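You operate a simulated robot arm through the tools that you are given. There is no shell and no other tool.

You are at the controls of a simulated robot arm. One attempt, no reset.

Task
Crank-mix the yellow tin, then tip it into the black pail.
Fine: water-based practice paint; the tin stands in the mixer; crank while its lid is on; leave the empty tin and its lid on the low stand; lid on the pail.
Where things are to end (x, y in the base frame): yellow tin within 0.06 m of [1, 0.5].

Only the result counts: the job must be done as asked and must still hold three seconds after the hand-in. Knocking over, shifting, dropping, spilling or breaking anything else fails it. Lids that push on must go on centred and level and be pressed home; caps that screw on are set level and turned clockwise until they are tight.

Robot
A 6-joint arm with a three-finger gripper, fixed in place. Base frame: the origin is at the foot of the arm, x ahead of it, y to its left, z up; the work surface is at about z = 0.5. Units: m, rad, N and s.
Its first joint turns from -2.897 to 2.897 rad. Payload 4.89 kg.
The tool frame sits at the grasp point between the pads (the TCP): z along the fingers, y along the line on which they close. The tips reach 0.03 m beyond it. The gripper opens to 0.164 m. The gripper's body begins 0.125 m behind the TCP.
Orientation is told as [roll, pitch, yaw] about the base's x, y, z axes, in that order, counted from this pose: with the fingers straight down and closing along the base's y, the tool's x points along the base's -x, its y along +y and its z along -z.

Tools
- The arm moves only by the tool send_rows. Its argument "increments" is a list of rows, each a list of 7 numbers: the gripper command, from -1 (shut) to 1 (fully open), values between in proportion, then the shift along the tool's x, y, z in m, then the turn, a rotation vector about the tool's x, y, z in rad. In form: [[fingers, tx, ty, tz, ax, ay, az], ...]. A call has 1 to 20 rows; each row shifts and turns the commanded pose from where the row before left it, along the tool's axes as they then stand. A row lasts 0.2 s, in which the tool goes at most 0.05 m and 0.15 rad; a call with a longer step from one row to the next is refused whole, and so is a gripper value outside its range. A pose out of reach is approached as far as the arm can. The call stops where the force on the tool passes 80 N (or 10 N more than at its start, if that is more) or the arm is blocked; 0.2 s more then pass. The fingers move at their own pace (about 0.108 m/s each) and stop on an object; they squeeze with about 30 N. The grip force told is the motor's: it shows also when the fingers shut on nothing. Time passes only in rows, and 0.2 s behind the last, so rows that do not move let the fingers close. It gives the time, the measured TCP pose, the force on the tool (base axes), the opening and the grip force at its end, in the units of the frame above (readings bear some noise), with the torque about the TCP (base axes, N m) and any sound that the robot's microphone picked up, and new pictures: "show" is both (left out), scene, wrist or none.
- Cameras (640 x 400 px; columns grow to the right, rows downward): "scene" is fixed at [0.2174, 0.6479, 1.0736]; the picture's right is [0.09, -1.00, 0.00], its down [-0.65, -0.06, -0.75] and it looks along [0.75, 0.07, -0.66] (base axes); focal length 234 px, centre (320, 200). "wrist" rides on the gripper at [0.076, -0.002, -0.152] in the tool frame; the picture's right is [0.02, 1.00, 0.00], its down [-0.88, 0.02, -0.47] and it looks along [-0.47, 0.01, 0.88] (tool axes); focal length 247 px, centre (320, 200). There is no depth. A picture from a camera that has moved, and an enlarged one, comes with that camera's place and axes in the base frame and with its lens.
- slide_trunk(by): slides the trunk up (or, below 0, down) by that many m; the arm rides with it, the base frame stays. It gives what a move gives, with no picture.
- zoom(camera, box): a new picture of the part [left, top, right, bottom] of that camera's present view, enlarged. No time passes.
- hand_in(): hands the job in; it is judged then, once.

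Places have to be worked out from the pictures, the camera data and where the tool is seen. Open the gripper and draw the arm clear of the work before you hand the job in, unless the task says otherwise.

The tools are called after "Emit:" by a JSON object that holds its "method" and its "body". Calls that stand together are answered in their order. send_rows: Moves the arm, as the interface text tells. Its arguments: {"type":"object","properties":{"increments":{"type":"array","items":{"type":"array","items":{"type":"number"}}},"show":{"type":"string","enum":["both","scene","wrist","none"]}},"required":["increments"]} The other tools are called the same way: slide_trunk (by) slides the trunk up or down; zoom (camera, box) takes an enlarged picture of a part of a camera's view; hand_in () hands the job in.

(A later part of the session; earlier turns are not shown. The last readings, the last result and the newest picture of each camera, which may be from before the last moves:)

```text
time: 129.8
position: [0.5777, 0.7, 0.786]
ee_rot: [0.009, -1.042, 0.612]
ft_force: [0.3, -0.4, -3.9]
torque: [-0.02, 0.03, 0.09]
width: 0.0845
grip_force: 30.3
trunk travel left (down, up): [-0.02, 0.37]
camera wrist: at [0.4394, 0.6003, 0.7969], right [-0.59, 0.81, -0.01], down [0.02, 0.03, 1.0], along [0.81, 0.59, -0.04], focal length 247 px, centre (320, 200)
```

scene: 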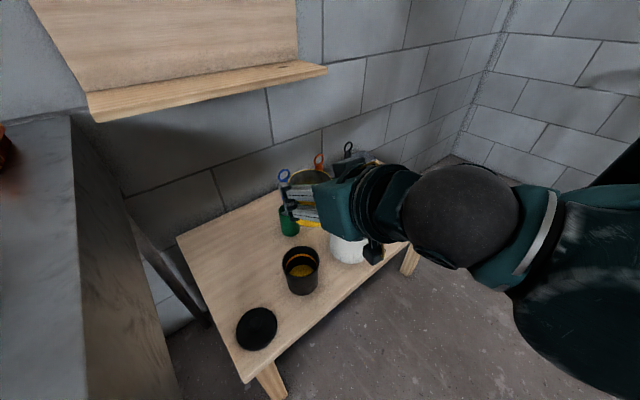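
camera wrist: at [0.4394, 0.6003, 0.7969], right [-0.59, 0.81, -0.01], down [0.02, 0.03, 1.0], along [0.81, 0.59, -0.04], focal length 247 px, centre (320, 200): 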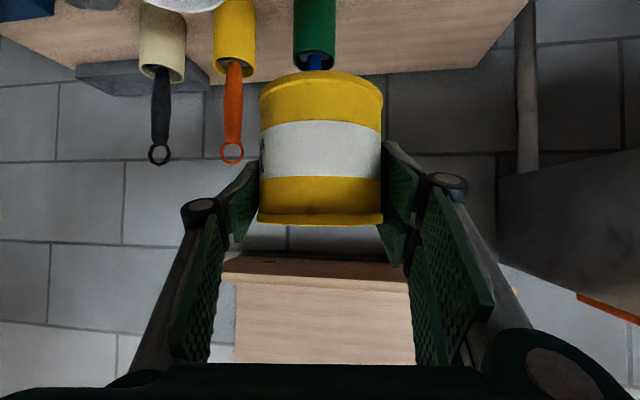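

Emit:
{"method": "send_rows", "body": {"increments": [[-1, 0, 0, 0, 0.1123, 0, 0.0656], [-1, 0, 0, 0, 0.1123, 0, 0.0656], [-1, 0, 0, 0, 0.1123, 0, 0.0656], [-1, 0, 0, 0, 0.1123, 0, 0.0656], [-1, 0, 0, 0, 0.1123, 0, 0.0656], [-1, 0, 0, 0, 0, 0, 0]]}}

```text
time: 131.2
position: [0.5775, 0.6994, 0.7857]
ee_rot: [0.007, -1.039, -0.036]
ft_force: [0.7, -0.2, -4.8]
torque: [0.0, 0.07, 0.02]
width: 0.0845
grip_force: 30.1
trunk travel left (down, up): [-0.02, 0.37]
camera wrist: at [0.4068, 0.7035, 0.7975], right [0.02, 1.0, -0.02], down [0.04, 0.01, 1.0], along [1.0, -0.02, -0.04], focal length 247 px, centre (320, 200)
```

scene: 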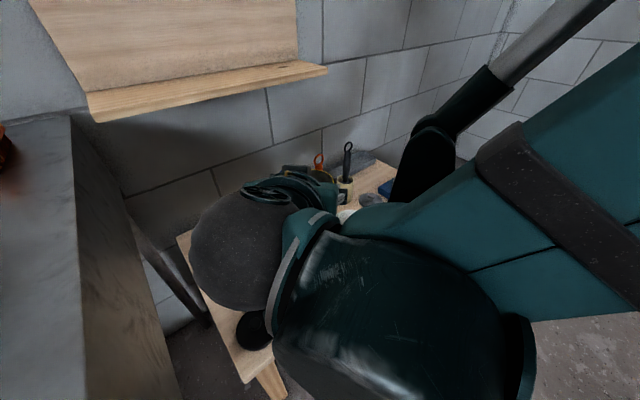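
wrist: 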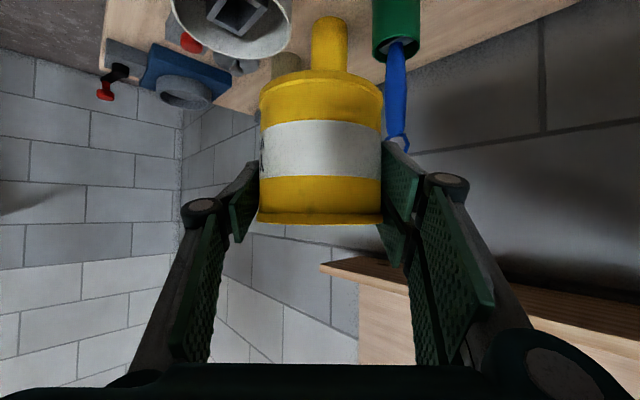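

The left-hand route would put the wrist next to the tall bench and also hides the scene camera. I'll instead rotate the other way so the hand points left (azimuth ≈ 102°) with the wrist on the right of the pail, and pour toward the right of the hand. The tin stays upright while turning.

Emit:
{"method": "send_rows", "body": {"increments": [[-1, 0, 0, 0, -0.0561, 0, -0.0328], [-1, 0, 0, 0, -0.1123, 0, -0.0656], [-1, 0, 0, 0, -0.1123, 0, -0.0656], [-1, 0, 0, 0, -0.1123, 0, -0.0656], [-1, 0, 0, 0, -0.1123, 0, -0.0656], [-1, 0, 0, 0, -0.1123, 0, -0.0656], [-1, 0, 0, 0, -0.1123, 0, -0.0656], [-1, 0, 0, 0, -0.1123, 0, -0.0656], [-1, 0, 0, 0, 0, 0, 0]]}}

```text
time: 133.2
position: [0.5774, 0.6999, 0.7862]
ee_rot: [0.008, -1.045, 0.94]
ft_force: [-0.8, -0.1, -5.1]
torque: [-0.07, -0.04, -0.08]
width: 0.0844
grip_force: 29.5
trunk travel left (down, up): [-0.02, 0.37]
camera wrist: at [0.4786, 0.5615, 0.7966], right [-0.82, 0.58, -0.01], down [0.01, 0.04, 1.0], along [0.58, 0.82, -0.03], focal length 247 px, centre (320, 200)
```

scene: 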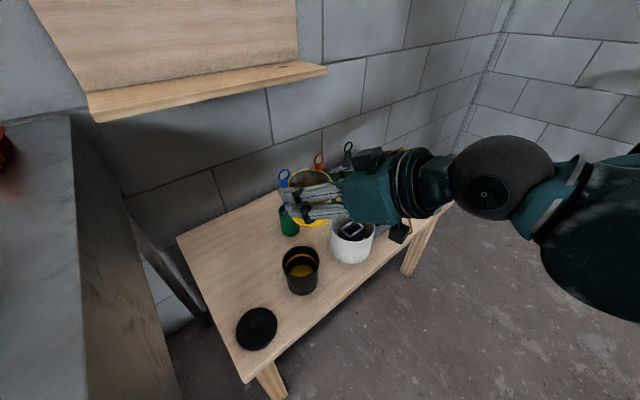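
wrist: 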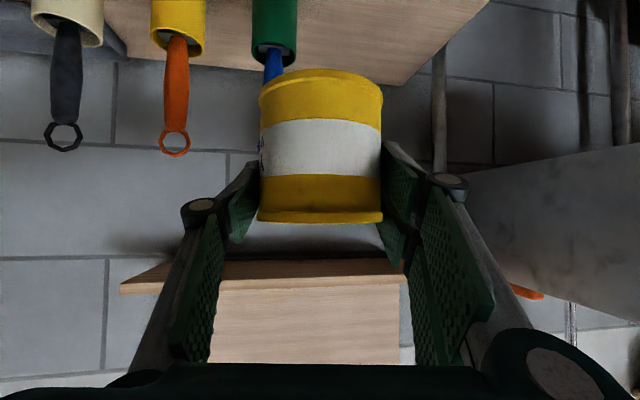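

Emit:
{"method": "send_rows", "body": {"increments": [[-1, 0, 0, 0, -0.0777, 0, -0.0454], [-1, 0, 0, 0, -0.1123, 0, -0.0656], [-1, 0, 0, 0, -0.1123, 0, -0.0656], [-1, 0, 0, 0, -0.1123, 0, -0.0656], [-1, 0, 0, 0, -0.1123, 0, -0.0656], [-1, 0, 0, 0, -0.1123, 0, -0.0656], [-1, 0, 0, 0, -0.0777, 0, -0.0454], [-1, 0, 0, 0, 0, 0, 0]]}}

Emit:
{"method": "zoom", "body": {"camera": "scene", "box": [240, 140, 440, 310]}}

```text
time: 135.0
position: [0.5778, 0.7001, 0.7863]
ee_rot: [0.004, -1.045, 1.774]
ft_force: [0.4, 0.9, -4.4]
torque: [-0.02, -0.03, -0.03]
width: 0.0847
grip_force: 29.5
trunk travel left (down, up): [-0.02, 0.37]
camera wrist: at [0.6133, 0.5344, 0.7961], right [-0.98, -0.22, -0.02], down [-0.02, 0.03, 1.0], along [-0.22, 0.98, -0.03], focal length 247 px, centre (320, 200)
```

scene: 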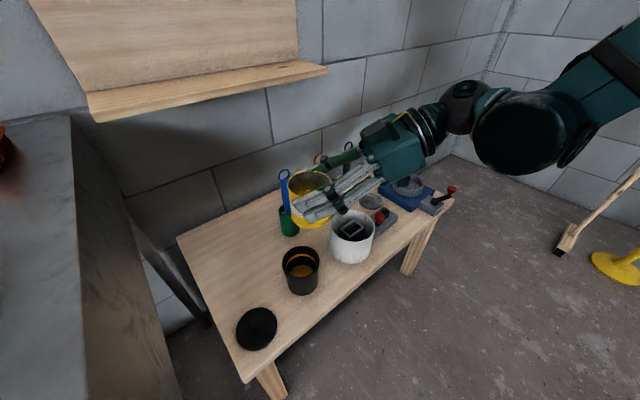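
wrist: 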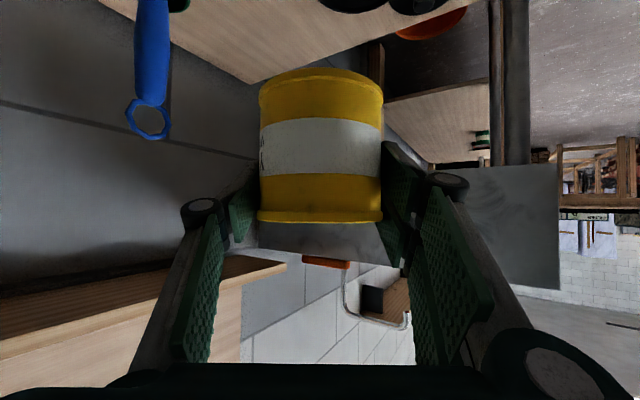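

```text
2.35 times, centred on (340, 225) of scene
camera zoom: at [0.2174, 0.6479, 1.0736], right [0.09, -1.0, 0.0], down [-0.65, -0.06, -0.75], along [0.75, 0.07, -0.66], focal length 550 px, centre (273, 141)
```

zoom: 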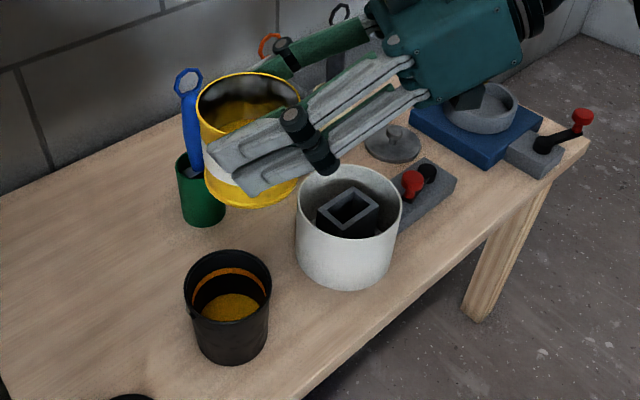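

Clear view again: the tin is upright, held from the right of the pail. I move it so its pour-side lip (toward +x) will be over the pail: TCP to about [0.497, 0.711, 0.715].

Emit:
{"method": "send_rows", "body": {"increments": [[-1, 0.0097, 0.0155, 0.0118, 0, 0, 0], [-1, 0.0097, 0.0155, 0.0118, 0, 0, 0], [-1, 0.0096, 0.0155, 0.0118, 0, 0, 0], [-1, 0.0096, 0.0155, 0.0118, 0, 0, 0], [-1, 0.0096, 0.0154, 0.0119, 0, 0, 0], [-1, 0, 0, 0, 0, 0, 0]]}}

Emit:
{"method": "zoom", "body": {"camera": "scene", "box": [230, 160, 400, 310]}}

Emit:
{"method": "zoom", "body": {"camera": "wrist", "box": [200, 0, 500, 200]}}

```text
time: 136.4
position: [0.4944, 0.7107, 0.7157]
ee_rot: [0.004, -1.047, 1.774]
ft_force: [-1.1, -0.6, -4.2]
torque: [0.02, -0.02, -0.02]
width: 0.0846
grip_force: 29.6
trunk travel left (down, up): [-0.02, 0.37]
camera wrist: at [0.5312, 0.5446, 0.7248], right [-0.98, -0.21, -0.02], down [-0.02, 0.03, 1.0], along [-0.21, 0.98, -0.03], focal length 247 px, centre (320, 200)
```

scene: 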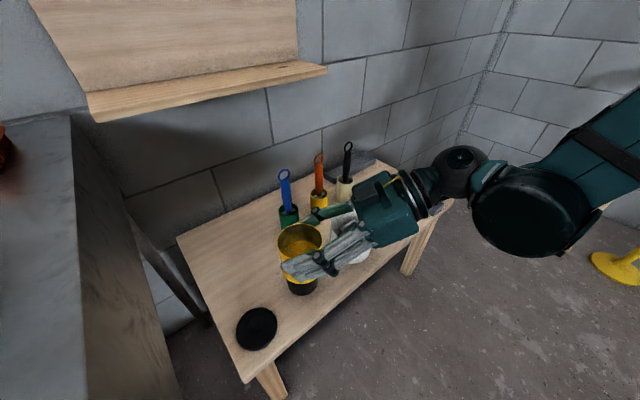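
wrist: 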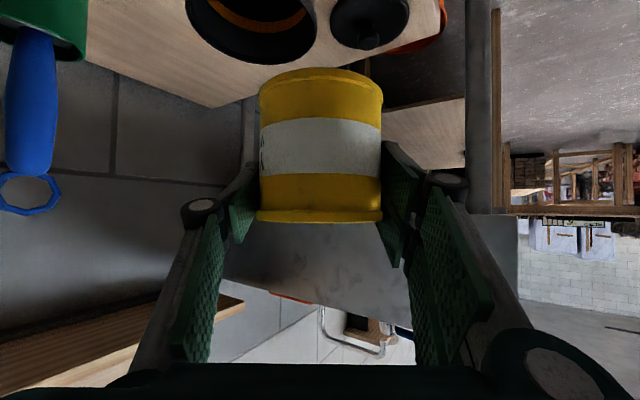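

```text
2.67 times, centred on (315, 235) of scene
camera zoom: at [0.2174, 0.6479, 1.0736], right [0.09, -1.0, 0.0], down [-0.65, -0.06, -0.75], along [0.75, 0.07, -0.66], focal length 624 px, centre (333, 107)
```

zoom: 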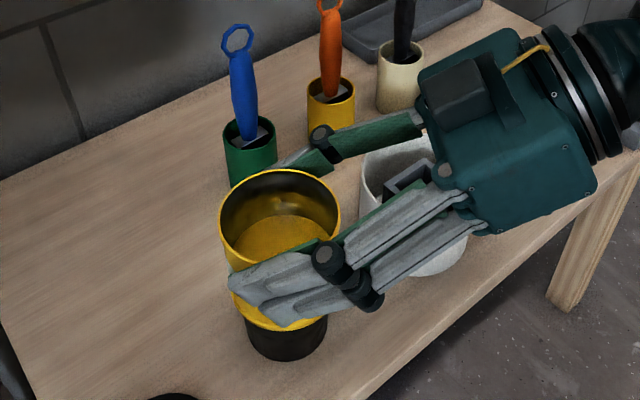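

```text
2.00 times, centred on (350, 100) of wrist
camera zoom: at [0.5312, 0.5446, 0.7248], right [-0.98, -0.21, -0.02], down [-0.02, 0.03, 1.0], along [-0.21, 0.98, -0.03], focal length 494 px, centre (260, 400)
```

zoom: 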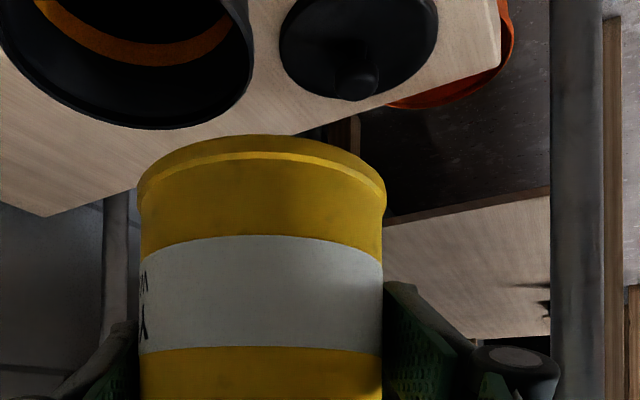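

The wrist view refines the pail to about [0.542, 0.721]; the tin's +x lip is over its centre. I begin tilting slowly (first 30°, below the spill angle) and check.

Emit:
{"method": "send_rows", "body": {"increments": [[-1, 0, 0, 0, -0.05, 0, 0.0866], [-1, 0, 0, 0, -0.05, 0, 0.0866], [-1, 0, 0, 0, -0.05, 0, 0.0866], [-1, 0, 0, 0, -0.05, 0, 0.0866], [-1, 0, 0, 0, -0.05, 0, 0.0866], [-1, 0, 0, 0, 0, 0, 0]]}}

Emit:
{"method": "zoom", "body": {"camera": "scene", "box": [230, 160, 400, 310]}}

```text
time: 137.8
position: [0.4956, 0.7098, 0.714]
ee_rot: [0.831, -0.861, 1.082]
ft_force: [0.4, -0.4, -3.4]
torque: [0.02, -0.08, -0.01]
width: 0.0845
grip_force: 29.2
trunk travel left (down, up): [-0.02, 0.37]
camera wrist: at [0.5361, 0.5455, 0.7229], right [-0.86, -0.19, 0.47], down [0.45, 0.13, 0.88], along [-0.23, 0.97, -0.02], focal length 247 px, centre (320, 200)
```

scene: 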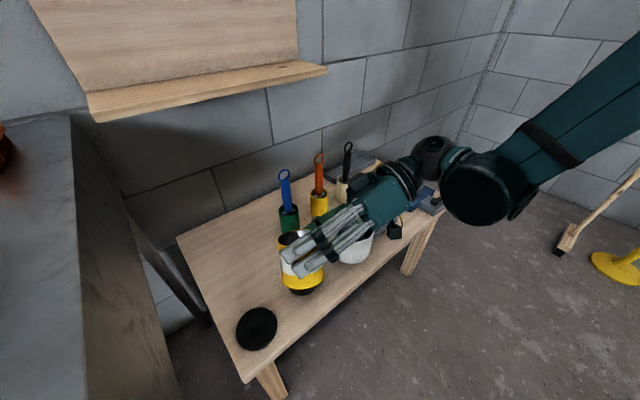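
wrist: 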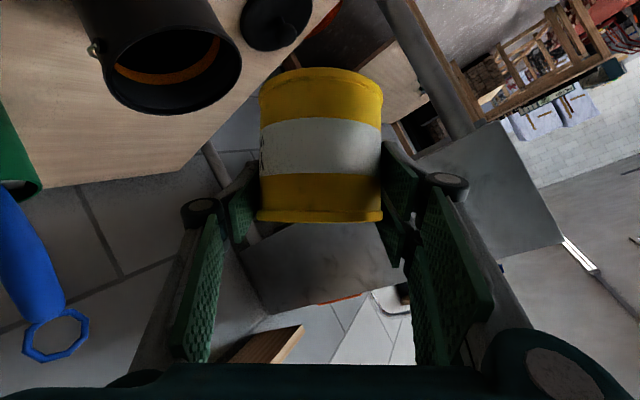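

```text
2.67 times, centred on (315, 235) of scene
camera zoom: at [0.2174, 0.6479, 1.0736], right [0.09, -1.0, 0.0], down [-0.65, -0.06, -0.75], along [0.75, 0.07, -0.66], focal length 624 px, centre (333, 107)
```

zoom: 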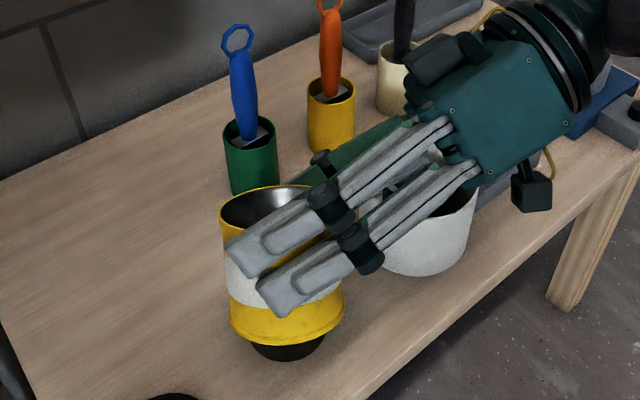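

Tilting works without reach trouble and the lip is right above the pail mouth. I continue slowly to about 57°, shifting slightly to keep the lip centred.

Emit:
{"method": "send_rows", "body": {"increments": [[-1, -0.0004, -0.0009, -0.0002, -0.05, 0, 0.0866], [-1, -0.0005, -0.0008, -0.0003, -0.05, 0, 0.0866], [-1, -0.0009, -0.0012, -0.0005, -0.05, 0, 0.0866], [-1, 0, 0, 0, 0, 0, 0], [-1, -0.0012, -0.0013, -0.0007, -0.05, 0, 0.0866], [-1, 0, 0, 0, 0, 0, 0], [-1, -0.0016, -0.0014, -0.0009, -0.05, 0, 0.0866], [-1, 0, 0, 0, 0, 0, 0]]}}

Emit:
{"method": "zoom", "body": {"camera": "scene", "box": [230, 160, 400, 310]}}

Emit:
{"method": "zoom", "body": {"camera": "wrist", "box": [60, 0, 440, 260]}}

```text
time: 139.6
position: [0.503, 0.7107, 0.7149]
ee_rot: [1.258, -0.483, 0.808]
ft_force: [1.2, 0.2, -4.0]
torque: [0.0, -0.15, 0.01]
width: 0.0843
grip_force: 30.4
trunk travel left (down, up): [-0.02, 0.37]
camera wrist: at [0.5465, 0.5478, 0.7193], right [-0.54, -0.12, 0.83], down [0.81, 0.2, 0.55], along [-0.23, 0.97, -0.01], focal length 247 px, centre (320, 200)
```

scene: 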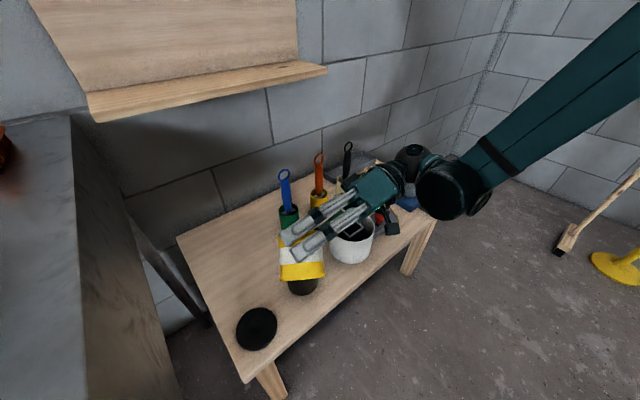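
wrist: 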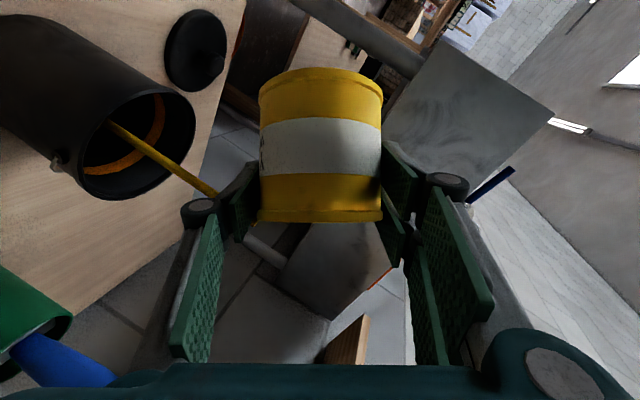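

```text
2.67 times, centred on (315, 235) of scene
camera zoom: at [0.2174, 0.6479, 1.0736], right [0.09, -1.0, 0.0], down [-0.65, -0.06, -0.75], along [0.75, 0.07, -0.66], focal length 624 px, centre (333, 107)
```

zoom: 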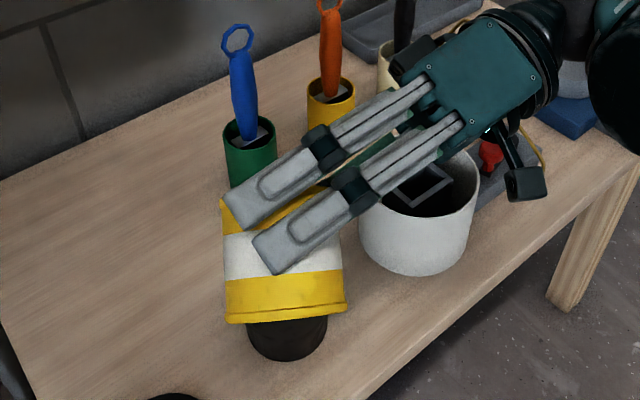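

```text
1.54 times, centred on (250, 130) of wrist
camera zoom: at [0.5465, 0.5478, 0.7193], right [-0.54, -0.12, 0.83], down [0.81, 0.2, 0.55], along [-0.23, 0.97, -0.01], focal length 380 px, centre (428, 308)
```

zoom: 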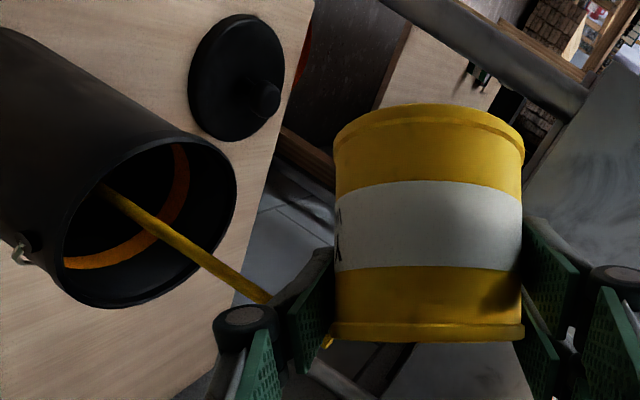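

The yellow stream is visible falling straight into the middle of the pail. I keep this tilt briefly and continue tilting in small steps.

Emit:
{"method": "send_rows", "body": {"increments": [[-1, 0, 0, 0, 0, 0, 0], [-1, 0, 0, 0, 0, 0, 0], [-1, 0, 0, 0, 0, 0, 0], [-1, -0.002, -0.0015, -0.0012, -0.05, 0, 0.0866], [-1, 0, 0, 0, 0, 0, 0], [-1, 0, 0, 0, 0, 0, 0], [-1, -0.0024, -0.0014, -0.0014, -0.05, 0, 0.0866], [-1, 0, 0, 0, 0, 0, 0], [-1, 0, 0, 0, 0, 0, 0], [-1, -0.0027, -0.0012, -0.0016, -0.05, 0, 0.0866], [-1, 0, 0, 0, 0, 0, 0], [-1, 0, 0, 0, 0, 0, 0]]}}

Emit:
{"method": "zoom", "body": {"camera": "wrist", "box": [60, 0, 440, 260]}}

```text
time: 142.2
position: [0.5115, 0.7126, 0.7148]
ee_rot: [1.432, -0.232, 0.746]
ft_force: [-0.4, -0.6, -5.4]
torque: [0.01, -0.16, -0.01]
width: 0.0843
grip_force: 29.6
trunk travel left (down, up): [-0.02, 0.37]
camera wrist: at [0.5566, 0.5497, 0.7163], right [-0.28, -0.07, 0.96], down [0.93, 0.23, 0.28], along [-0.24, 0.97, 0.0], focal length 247 px, centre (320, 200)
```

scene: 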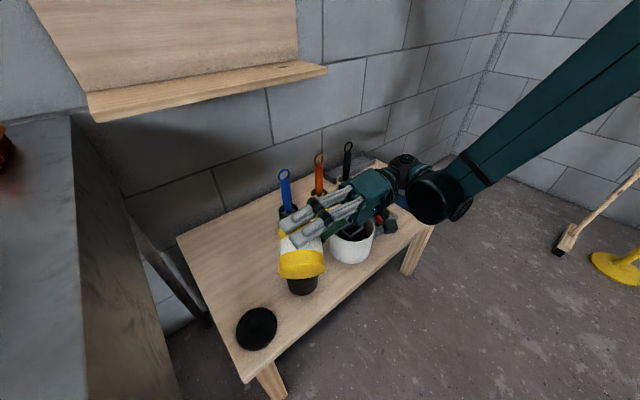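
wrist: 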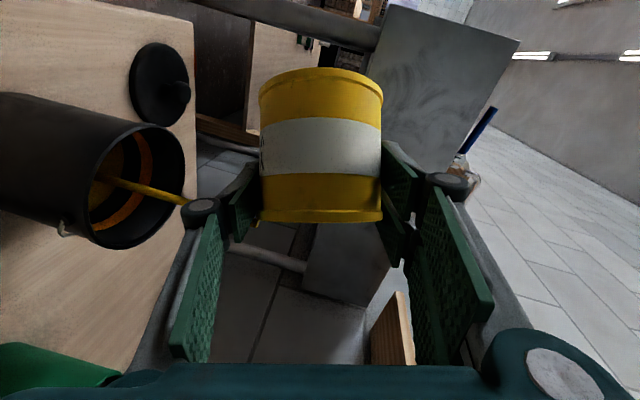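

```text
1.54 times, centred on (250, 130) of wrist
camera zoom: at [0.5566, 0.5497, 0.7163], right [-0.28, -0.07, 0.96], down [0.93, 0.23, 0.28], along [-0.24, 0.97, 0.0], focal length 380 px, centre (428, 308)
```

zoom: 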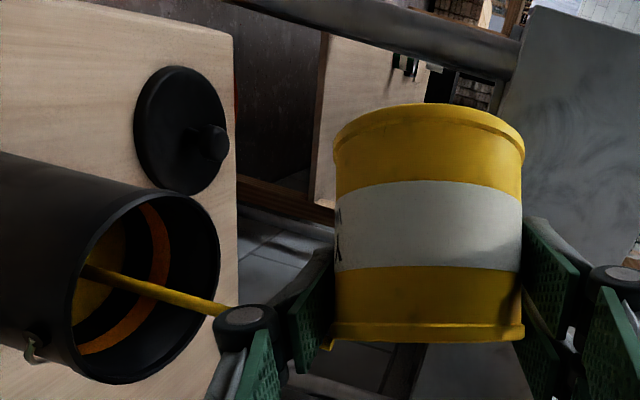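

Still right on target. I continue to about 97°, raising slightly to keep the wrist clear of the bucket.

Emit:
{"method": "send_rows", "body": {"increments": [[-1, 0, 0, 0, 0, 0, 0], [-1, -0.0051, 0.0067, -0.0029, -0.05, 0, 0.0866], [-1, 0, 0, 0, 0, 0, 0], [-1, 0, 0, 0, 0, 0, 0], [-1, -0.0048, 0.0092, -0.0028, -0.05, 0, 0.0866], [-1, 0, 0, 0, 0, 0, 0], [-1, 0, 0, 0, 0, 0, 0], [-1, -0.0042, 0.0097, -0.0025, -0.05, 0, 0.0866], [-1, 0, 0, 0, 0, 0, 0], [-1, 0, 0, 0, 0, 0, 0], [-1, -0.0036, 0.0101, -0.0021, -0.05, 0, 0.0866], [-1, 0, 0, 0, 0, 0, 0], [-1, 0, 0, 0, 0, 0, 0]]}}

Emit:
{"method": "zoom", "body": {"camera": "wrist", "box": [0, 0, 440, 300]}}

Emit:
{"method": "zoom", "body": {"camera": "scene", "box": [230, 160, 450, 310]}}

```text
time: 145.0
position: [0.5287, 0.7173, 0.7527]
ee_rot: [1.633, 0.112, 0.731]
ft_force: [0.2, 0.1, -5.1]
torque: [0.06, -0.13, -0.01]
width: 0.0848
grip_force: 30.2
trunk travel left (down, up): [-0.02, 0.37]
camera wrist: at [0.5723, 0.5531, 0.7502], right [0.11, 0.01, 0.99], down [0.97, 0.23, -0.11], along [-0.23, 0.97, 0.01], focal length 247 px, centre (320, 200)
```

scene: 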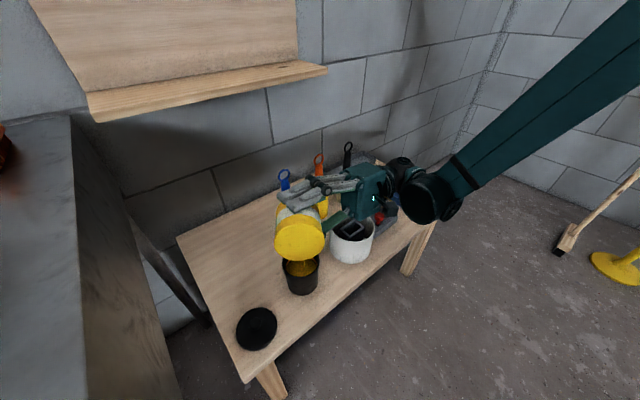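
wrist: 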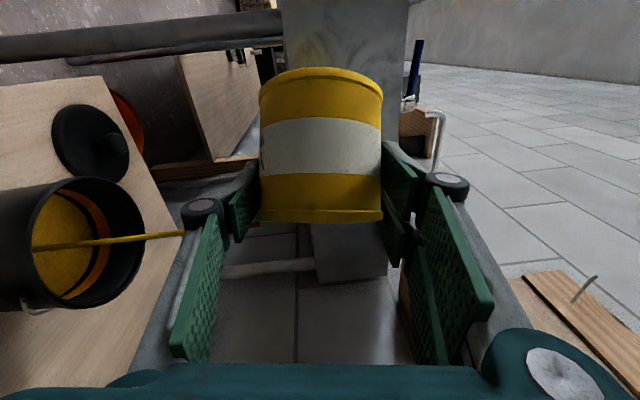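

```text
1.33 times, centred on (220, 150) of wrist
camera zoom: at [0.5723, 0.5531, 0.7502], right [0.11, 0.01, 0.99], down [0.97, 0.23, -0.11], along [-0.23, 0.97, 0.01], focal length 329 px, centre (453, 267)
```

zoom: 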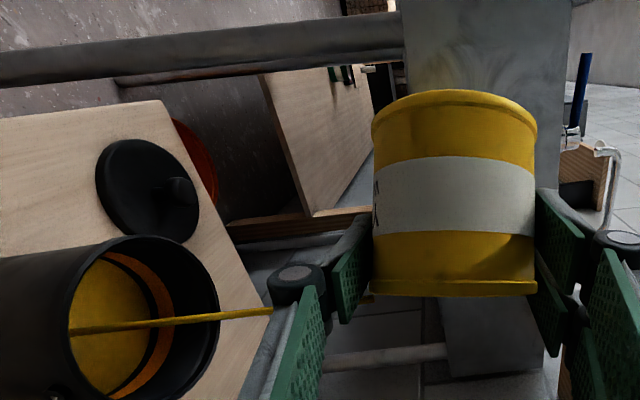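

```text
2.67 times, centred on (340, 235) of scene
camera zoom: at [0.2174, 0.6479, 1.0736], right [0.09, -1.0, 0.0], down [-0.65, -0.06, -0.75], along [0.75, 0.07, -0.66], focal length 624 px, centre (267, 107)
```

zoom: 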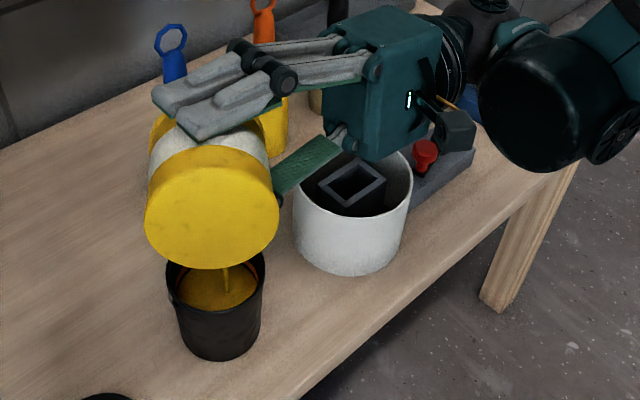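

The stream is thinning and the level is near the orange line. I let it drain and tilt further in small steps.

Emit:
{"method": "send_rows", "body": {"increments": [[-1, 0, 0, 0, 0, 0, 0], [-1, 0, 0, 0, 0, 0, 0], [-1, 0, 0, 0, 0, 0, 0], [-1, 0, 0, 0, 0, 0, 0], [-1, -0.0028, 0.0105, -0.0016, -0.05, 0, 0.0866], [-1, 0, 0, 0, 0, 0, 0], [-1, 0, 0, 0, 0, 0, 0], [-1, 0, 0, 0, 0, 0, 0], [-1, -0.0022, 0.0088, -0.0013, -0.05, 0, 0.0866], [-1, 0, 0, 0, 0, 0, 0], [-1, 0, 0, 0, 0, 0, 0], [-1, 0, 0, 0, 0, 0, 0]]}}

Emit:
{"method": "zoom", "body": {"camera": "wrist", "box": [0, 0, 440, 300]}}

Emit:
{"method": "zoom", "body": {"camera": "scene", "box": [230, 160, 450, 310]}}

```text
time: 147.6
position: [0.5377, 0.7194, 0.7716]
ee_rot: [1.737, 0.287, 0.753]
ft_force: [0.2, 0.2, -5.1]
torque: [0.01, -0.12, -0.02]
width: 0.0845
grip_force: 29.7
trunk travel left (down, up): [-0.02, 0.37]
camera wrist: at [0.5804, 0.555, 0.766], right [0.3, 0.05, 0.95], down [0.93, 0.22, -0.31], along [-0.23, 0.97, 0.02], focal length 247 px, centre (320, 200)
```

scene: 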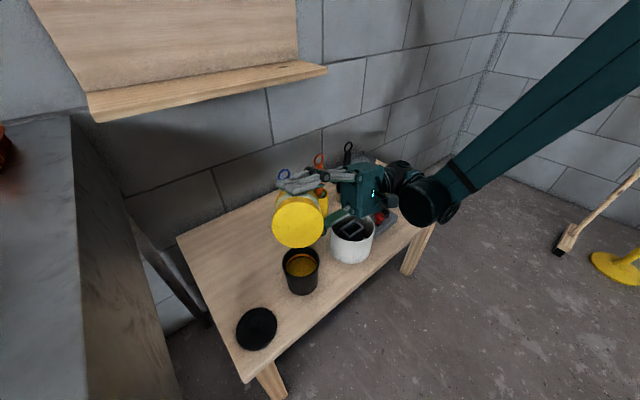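
wrist: 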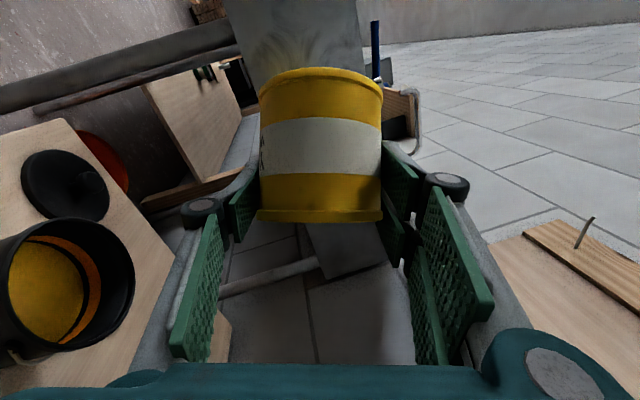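

```text
1.33 times, centred on (220, 150) of wrist
camera zoom: at [0.5804, 0.555, 0.766], right [0.3, 0.05, 0.95], down [0.93, 0.22, -0.31], along [-0.23, 0.97, 0.02], focal length 329 px, centre (453, 267)
```

zoom: 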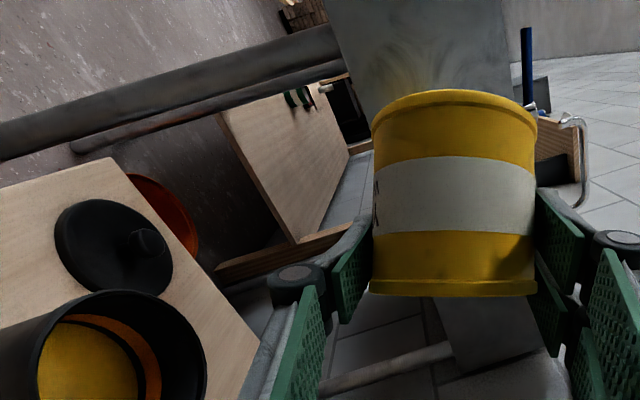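

```text
2.67 times, centred on (340, 235) of scene
camera zoom: at [0.2174, 0.6479, 1.0736], right [0.09, -1.0, 0.0], down [-0.65, -0.06, -0.75], along [0.75, 0.07, -0.66], focal length 624 px, centre (267, 107)
```

zoom: 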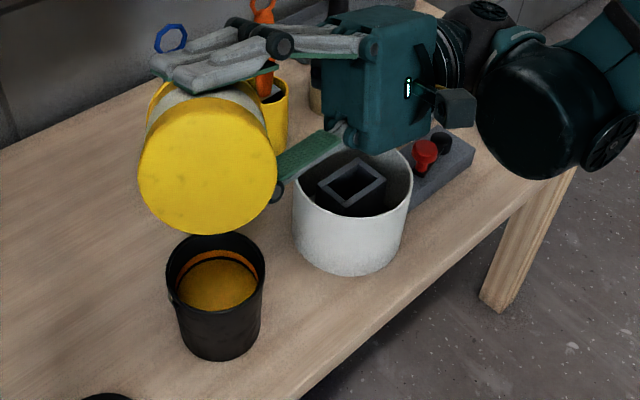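

The stream has stopped. I tilt a bit more (to ~120°) for the last drops and wait.

Emit:
{"method": "send_rows", "body": {"increments": [[-1, -0.0022, 0.0072, -0.0012, -0.05, 0, 0.0866], [-1, 0, 0, 0, 0, 0, 0], [-1, -0.0022, 0.0055, -0.0013, -0.05, 0, 0.0866], [-1, 0, 0, 0, 0, 0, 0], [-1, 0, 0, 0, 0, 0, 0], [-1, 0, 0, 0, 0, 0, 0], [-1, 0, 0, 0, 0, 0, 0], [-1, 0, 0, 0, 0, 0, 0]]}}

Emit:
{"method": "zoom", "body": {"camera": "scene", "box": [230, 160, 450, 310]}}

```text
time: 149.4
position: [0.5483, 0.7216, 0.7802]
ee_rot: [1.854, 0.454, 0.793]
ft_force: [-0.5, -0.2, -4.6]
torque: [0.03, -0.14, -0.03]
width: 0.0846
grip_force: 30.3
trunk travel left (down, up): [-0.02, 0.37]
camera wrist: at [0.5887, 0.5564, 0.7742], right [0.48, 0.09, 0.87], down [0.85, 0.21, -0.49], along [-0.22, 0.97, 0.02], focal length 247 px, centre (320, 200)
```

scene: 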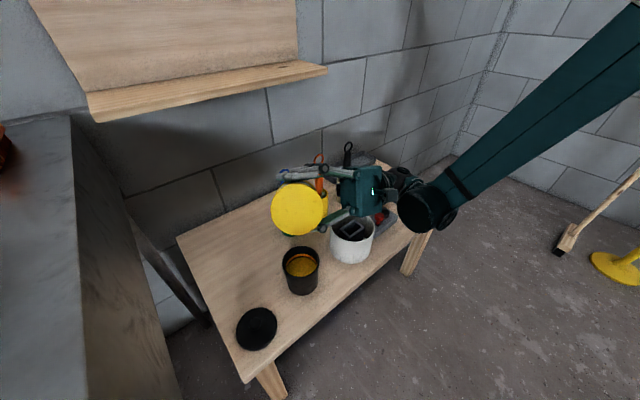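
wrist: 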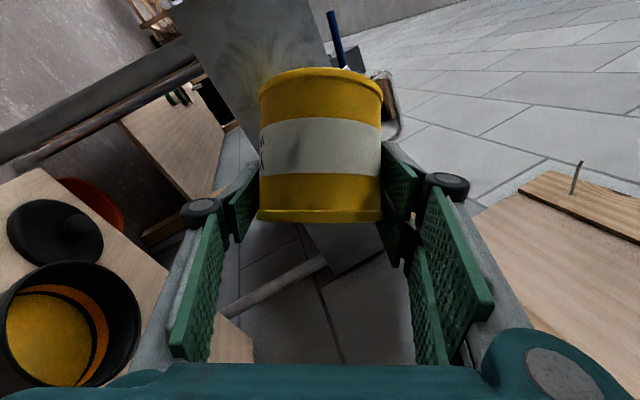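

```text
2.67 times, centred on (340, 235) of scene
camera zoom: at [0.2174, 0.6479, 1.0736], right [0.09, -1.0, 0.0], down [-0.65, -0.06, -0.75], along [0.75, 0.07, -0.66], focal length 624 px, centre (267, 107)
```

zoom: 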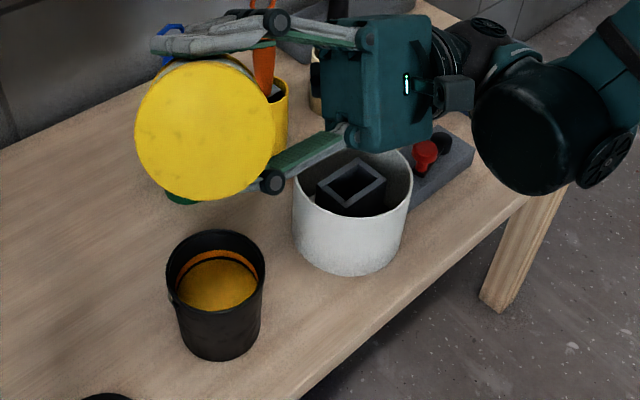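

The tin is empty and nothing spilled. I rotate it back upright over the pail along the reverse path.

Emit:
{"method": "send_rows", "body": {"increments": [[-1, 0.0042, -0.0028, 0.0024, 0.075, 0, -0.1299], [-1, 0.0045, -0.0021, 0.0026, 0.075, 0, -0.1299], [-1, 0.0047, -0.0013, 0.0027, 0.075, 0, -0.1299], [-1, 0.0048, -0.0004, 0.0028, 0.075, 0, -0.1299], [-1, 0.0048, 0.0004, 0.0028, 0.075, 0, -0.1299], [-1, 0.0047, 0.0012, 0.0027, 0.075, 0, -0.1299], [-1, 0.0045, 0.002, 0.0026, 0.075, 0, -0.1299], [-1, 0.0042, 0.0028, 0.0024, 0.075, 0, -0.1299], [-1, 0.0038, 0.0035, 0.0022, 0.075, 0, -0.1299], [-1, 0, 0, 0, 0.075, 0, -0.1299], [-1, 0, 0, 0, 0.075, 0, -0.1299], [-1, 0, 0, 0, 0.075, 0, -0.1299], [-1, 0, 0, 0, 0.075, 0, -0.1299], [-1, 0, 0, 0, 0.075, 0, -0.1299], [-1, 0, 0, 0, 0, 0, 0]]}}

Emit:
{"method": "zoom", "body": {"camera": "scene", "box": [230, 160, 450, 310]}}

```text
time: 152.6
position: [0.4986, 0.7109, 0.781]
ee_rot: [-0.002, -1.042, 1.779]
ft_force: [0.3, 0.0, -4.5]
torque: [0.0, 0.04, 0.02]
width: 0.0845
grip_force: 30.0
trunk travel left (down, up): [-0.02, 0.37]
camera wrist: at [0.5333, 0.5452, 0.7913], right [-0.98, -0.21, -0.02], down [-0.03, 0.03, 1.0], along [-0.21, 0.98, -0.03], focal length 247 px, centre (320, 200)
```

scene: 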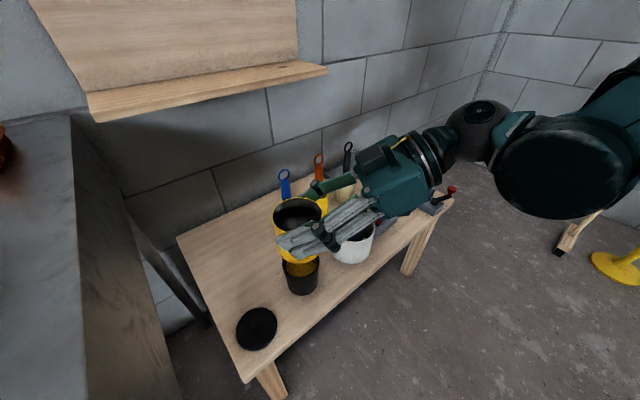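
wrist: 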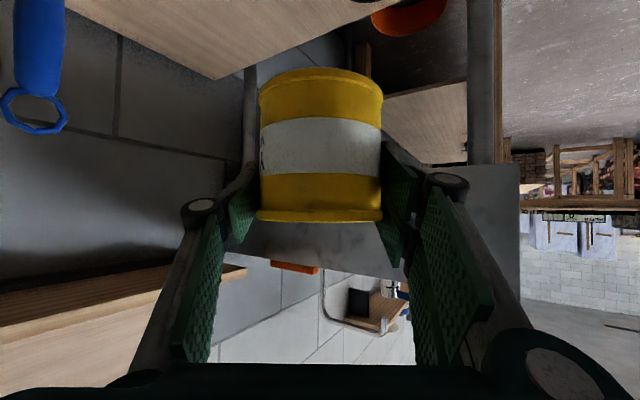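

```text
2.67 times, centred on (340, 235) of scene
camera zoom: at [0.2174, 0.6479, 1.0736], right [0.09, -1.0, 0.0], down [-0.65, -0.06, -0.75], along [0.75, 0.07, -0.66], focal length 624 px, centre (267, 107)
```

zoom: 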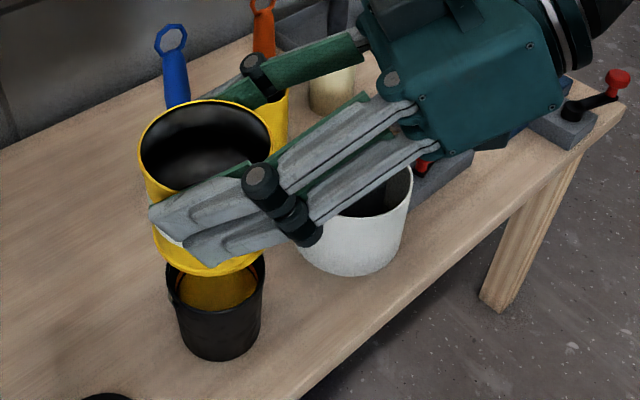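

Tin upright and empty. I retrace: shift outward, then turn the hand back to the radial direction.

Emit:
{"method": "send_rows", "body": {"increments": [[-1, 0.0031, -0.0251, -0.0086, 0, 0, 0], [-1, 0.0031, -0.0251, -0.0086, 0, 0, 0], [-1, 0.0032, -0.025, -0.0087, 0, 0, 0], [-1, 0, 0, 0, 0.1123, 0, 0.0656], [-1, 0, 0, 0, 0.1123, 0, 0.0656], [-1, 0, 0, 0, 0.1123, 0, 0.0656], [-1, 0, 0, 0, 0.1123, 0, 0.0656], [-1, 0, 0, 0, 0.1123, 0, 0.0656], [-1, 0, 0, 0, 0.1123, 0, 0.0656], [-1, 0, 0, 0, 0.0518, 0, 0.0302], [-1, 0, 0, 0, 0, 0, 0]], "show": "scene"}}

```text
time: 155.0
position: [0.5771, 0.6989, 0.7857]
ee_rot: [0.004, -1.044, 0.932]
ft_force: [0.6, -0.5, -4.7]
torque: [0.02, 0.05, 0.07]
width: 0.0844
grip_force: 30.2
trunk travel left (down, up): [-0.02, 0.37]
```

scene: 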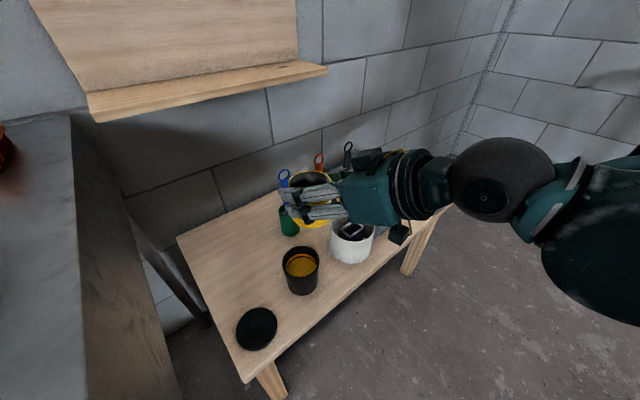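

Now I carry the empty tin along the arc back toward the right, at r≈0.93, clear of the brushes.

Emit:
{"method": "send_rows", "body": {"increments": [[-1, -0.0009, -0.0239, 0.0016, 0.0254, 0, 0.0148], [-1, -0.0009, -0.0239, 0.0016, 0.0254, 0, 0.0148], [-1, -0.0009, -0.0239, 0.0016, 0.0254, 0, 0.0148], [-1, -0.0009, -0.0239, 0.0016, 0.0254, 0, 0.0148], [-1, -0.0009, -0.0239, 0.0016, 0.0254, 0, 0.0148], [-1, -0.0009, -0.0239, 0.0016, 0.0254, 0, 0.0148], [-1, -0.0009, -0.0239, 0.0016, 0.0254, 0, 0.0148], [-1, -0.0009, -0.0239, 0.0016, 0.0254, 0, 0.0148], [-1, -0.0009, -0.0239, 0.0016, 0.0254, 0, 0.0148], [-1, -0.0009, -0.0239, 0.0016, 0.0254, 0, 0.0148], [-1, -0.0009, -0.0239, 0.0016, 0.0254, 0, 0.0148], [-1, -0.0009, -0.0239, 0.0016, 0.0254, 0, 0.0148], [-1, -0.0009, -0.0239, 0.0016, 0.0254, 0, 0.0148], [-1, -0.0009, -0.0239, 0.0016, 0.0254, 0, 0.0148], [-1, -0.0009, -0.0239, 0.0016, 0.0254, 0, 0.0148], [-1, -0.0009, -0.0239, 0.0016, 0.0254, 0, 0.0148], [-1, 0, 0, 0, 0, 0, 0]]}}

```text
time: 158.6
position: [0.846, 0.4317, 0.7862]
ee_rot: [0.0, -1.042, 0.461]
ft_force: [-0.3, 0.8, -5.0]
torque: [-0.03, 0.0, -0.05]
width: 0.0845
grip_force: 30.1
trunk travel left (down, up): [-0.02, 0.37]
camera wrist: at [0.695, 0.3552, 0.7959], right [-0.46, 0.89, -0.02], down [0.02, 0.03, 1.0], along [0.89, 0.46, -0.04], focal length 247 px, centre (320, 200)
```

scene: 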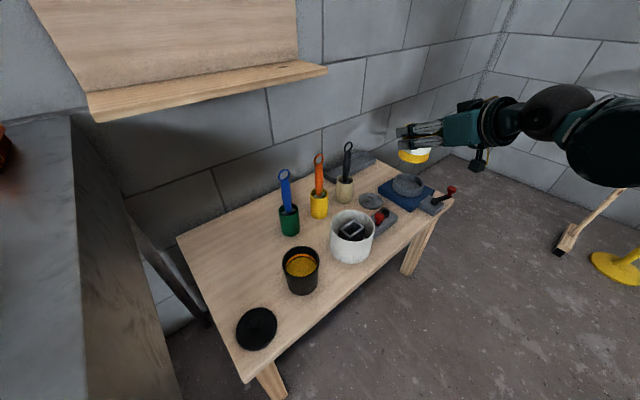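
wrist: 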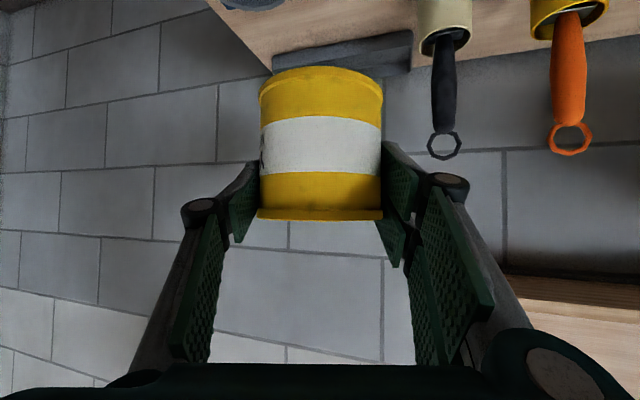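

I extend radially outward over the target spot near [1.0, 0.5] at height.

Emit:
{"method": "send_rows", "body": {"increments": [[-1, -0.0168, -0.0006, 0.0288, 0, 0, 0], [-1, -0.0168, -0.0006, 0.0288, 0, 0, 0], [-1, -0.0168, -0.0006, 0.0288, 0, 0, 0], [-1, -0.0168, -0.0006, 0.0288, 0, 0, 0], [-1, -0.0168, -0.0006, 0.0288, 0, 0, 0], [-1, 0, 0, 0, 0, 0, 0]]}}

Emit:
{"method": "zoom", "body": {"camera": "scene", "box": [320, 110, 470, 220]}}

```text
time: 160.0
position: [0.9964, 0.5054, 0.7867]
ee_rot: [0.003, -1.042, 0.463]
ft_force: [-0.5, 0.2, -4.2]
torque: [-0.01, 0.04, 0.0]
width: 0.0843
grip_force: 29.5
trunk travel left (down, up): [-0.02, 0.37]
camera wrist: at [0.8455, 0.4271, 0.7965], right [-0.46, 0.89, -0.02], down [0.02, 0.03, 1.0], along [0.89, 0.46, -0.04], focal length 247 px, centre (320, 200)
```

scene: 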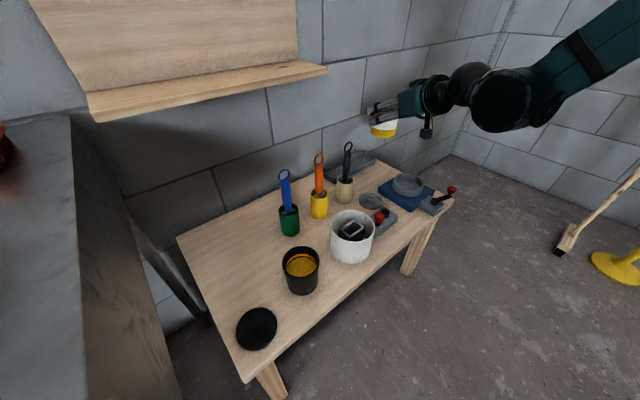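
wrist: 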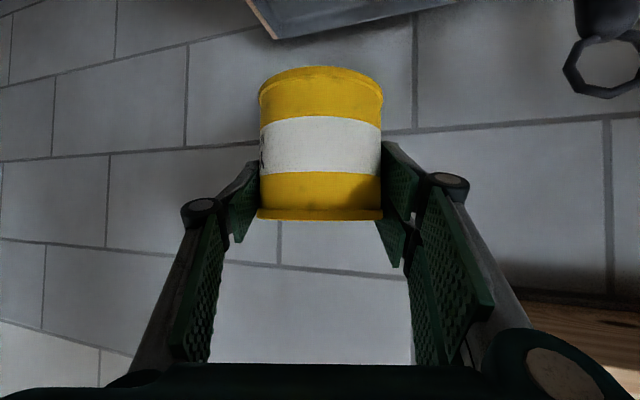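

```text
3.64 times, centred on (395, 165) of scene
camera zoom: at [0.2174, 0.6479, 1.0736], right [0.09, -1.0, 0.0], down [-0.65, -0.06, -0.75], along [0.75, 0.07, -0.66], focal length 851 px, centre (47, 327)
```

zoom: 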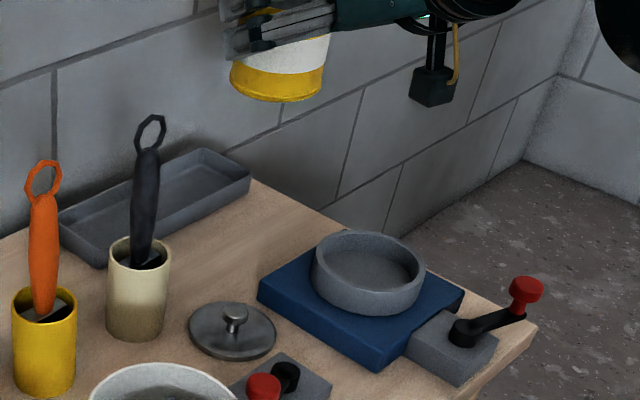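

The tin is above the target. I shift it 1 cm further from the mixer plate while descending to z≈0.60.

Emit:
{"method": "send_rows", "body": {"increments": [[-1, 0.0315, 0.0006, 0.0202, 0, 0, 0], [-1, 0.0315, 0.0006, 0.0202, 0, 0, 0], [-1, 0.0315, 0.0006, 0.0202, 0, 0, 0], [-1, 0.0315, 0.0006, 0.0201, 0, 0, 0], [-1, 0.0314, 0.0006, 0.0201, 0, 0, 0], [-1, 0, 0, 0, 0, 0, 0]]}}

Emit:
{"method": "zoom", "body": {"camera": "scene", "box": [330, 120, 450, 220]}}

Emit:
{"method": "zoom", "body": {"camera": "wrist", "box": [100, 0, 540, 260]}}

```text
time: 161.4
position: [1.0013, 0.5104, 0.5979]
ee_rot: [0.001, -1.042, 0.463]
ft_force: [-0.7, -0.2, -3.9]
torque: [-0.03, 0.07, -0.02]
width: 0.0846
grip_force: 30.1
trunk travel left (down, up): [-0.02, 0.37]
camera wrist: at [0.8501, 0.4333, 0.609], right [-0.46, 0.89, -0.02], down [0.02, 0.03, 1.0], along [0.89, 0.46, -0.04], focal length 247 px, centre (320, 200)
```

scene: 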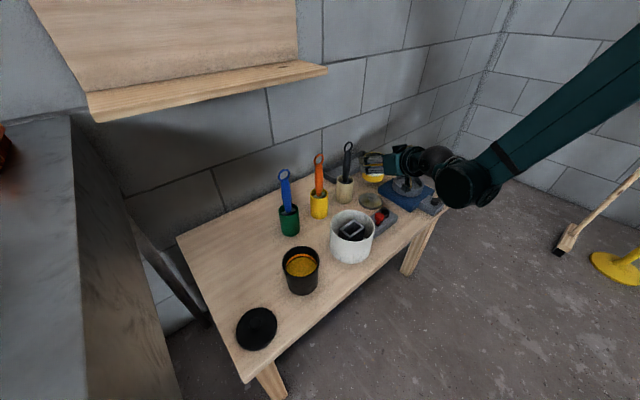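
wrist: 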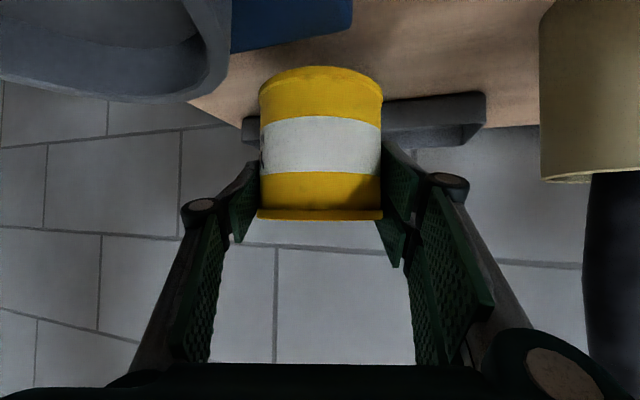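

```text
4.00 times, centred on (390, 170) of scene
camera zoom: at [0.2174, 0.6479, 1.0736], right [0.09, -1.0, 0.0], down [-0.65, -0.06, -0.75], along [0.75, 0.07, -0.66], focal length 936 px, centre (40, 320)
```

zoom: 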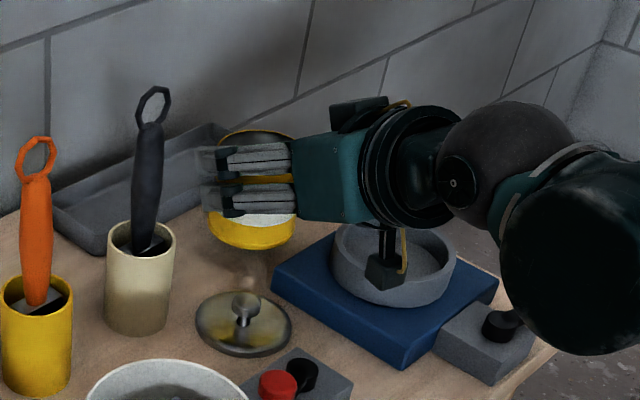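

```text
1.45 times, centred on (320, 130) of wrist
camera zoom: at [0.8501, 0.4333, 0.609], right [-0.46, 0.89, -0.02], down [0.02, 0.03, 1.0], along [0.89, 0.46, -0.04], focal length 359 px, centre (320, 302)
```

zoom: 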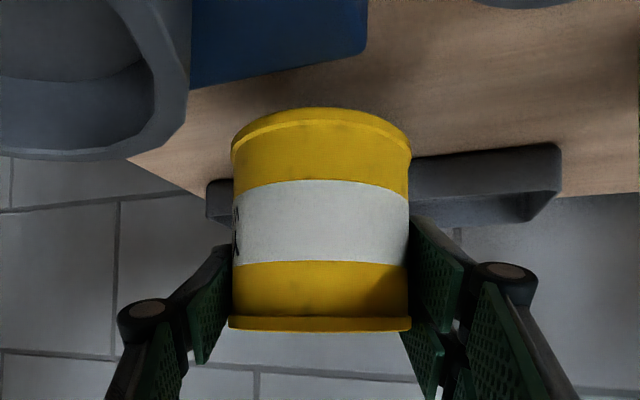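

Clear of plate, tray and brush. I lower the tin in small steps until it touches the table.

Emit:
{"method": "send_rows", "body": {"increments": [[-1, 0.0086, 0, 0.005, 0, 0, 0], [-1, 0.0043, 0, 0.0025, 0, 0, 0], [-1, 0, 0, 0, 0, 0, 0]], "show": "none"}}

Emit:
{"method": "zoom", "body": {"camera": "scene", "box": [350, 140, 420, 200]}}

```text
time: 162.2
position: [1.0017, 0.5112, 0.5828]
ee_rot: [0.002, -1.042, 0.463]
ft_force: [-0.6, 0.2, -3.9]
torque: [0.02, 0.03, 0.05]
width: 0.0845
grip_force: 29.7
trunk travel left (down, up): [-0.02, 0.37]
```

```text
6.67 times, centred on (385, 170) of scene
camera zoom: at [0.2174, 0.6479, 1.0736], right [0.09, -1.0, 0.0], down [-0.65, -0.06, -0.75], along [0.75, 0.07, -0.66], focal length 1560 px, centre (-113, 400)
```

zoom: 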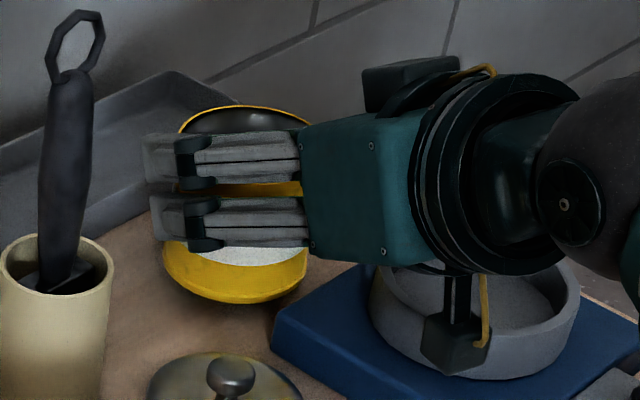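

Emit:
{"method": "send_rows", "body": {"increments": [[-1, 0.0026, 0, 0.0015, 0, 0, 0], [-1, 0.0026, 0, 0.0015, 0, 0, 0], [-1, 0, 0, 0, 0, 0, 0]], "show": "none"}}

```text
time: 163.0
position: [1.0033, 0.5111, 0.5756]
ee_rot: [0.002, -1.043, 0.462]
ft_force: [1.0, 0.1, -5.3]
torque: [0.02, 0.03, -0.01]
width: 0.0844
grip_force: 30.7
trunk travel left (down, up): [-0.02, 0.37]
```

Emit:
{"method": "send_rows", "body": {"increments": [[-1, 0.0017, 0, 0.001, 0, 0, 0], [-1, 0.0017, 0, 0.001, 0, 0, 0], [-1, 0, 0, 0, 0, 0, 0]], "show": "none"}}

Emit:
{"method": "zoom", "body": {"camera": "scene", "box": [350, 140, 420, 200]}}

```text
time: 163.8
position: [1.0019, 0.5101, 0.5733]
ee_rot: [0.0, -1.042, 0.462]
ft_force: [-0.7, 0.1, -4.8]
torque: [0.02, -0.03, -0.01]
width: 0.0845
grip_force: 29.9
trunk travel left (down, up): [-0.02, 0.37]
```

```text
6.67 times, centred on (385, 170) of scene
camera zoom: at [0.2174, 0.6479, 1.0736], right [0.09, -1.0, 0.0], down [-0.65, -0.06, -0.75], along [0.75, 0.07, -0.66], focal length 1560 px, centre (-113, 400)
```

zoom: 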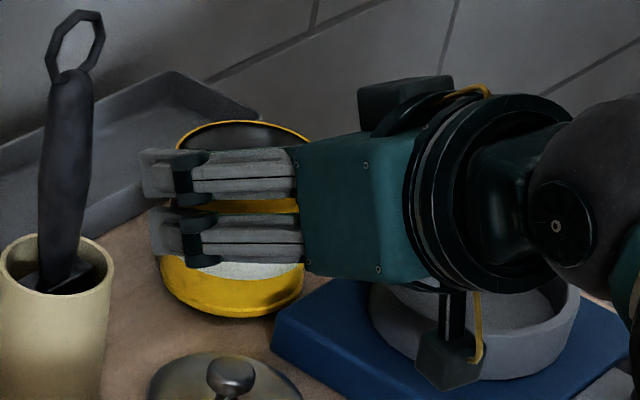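

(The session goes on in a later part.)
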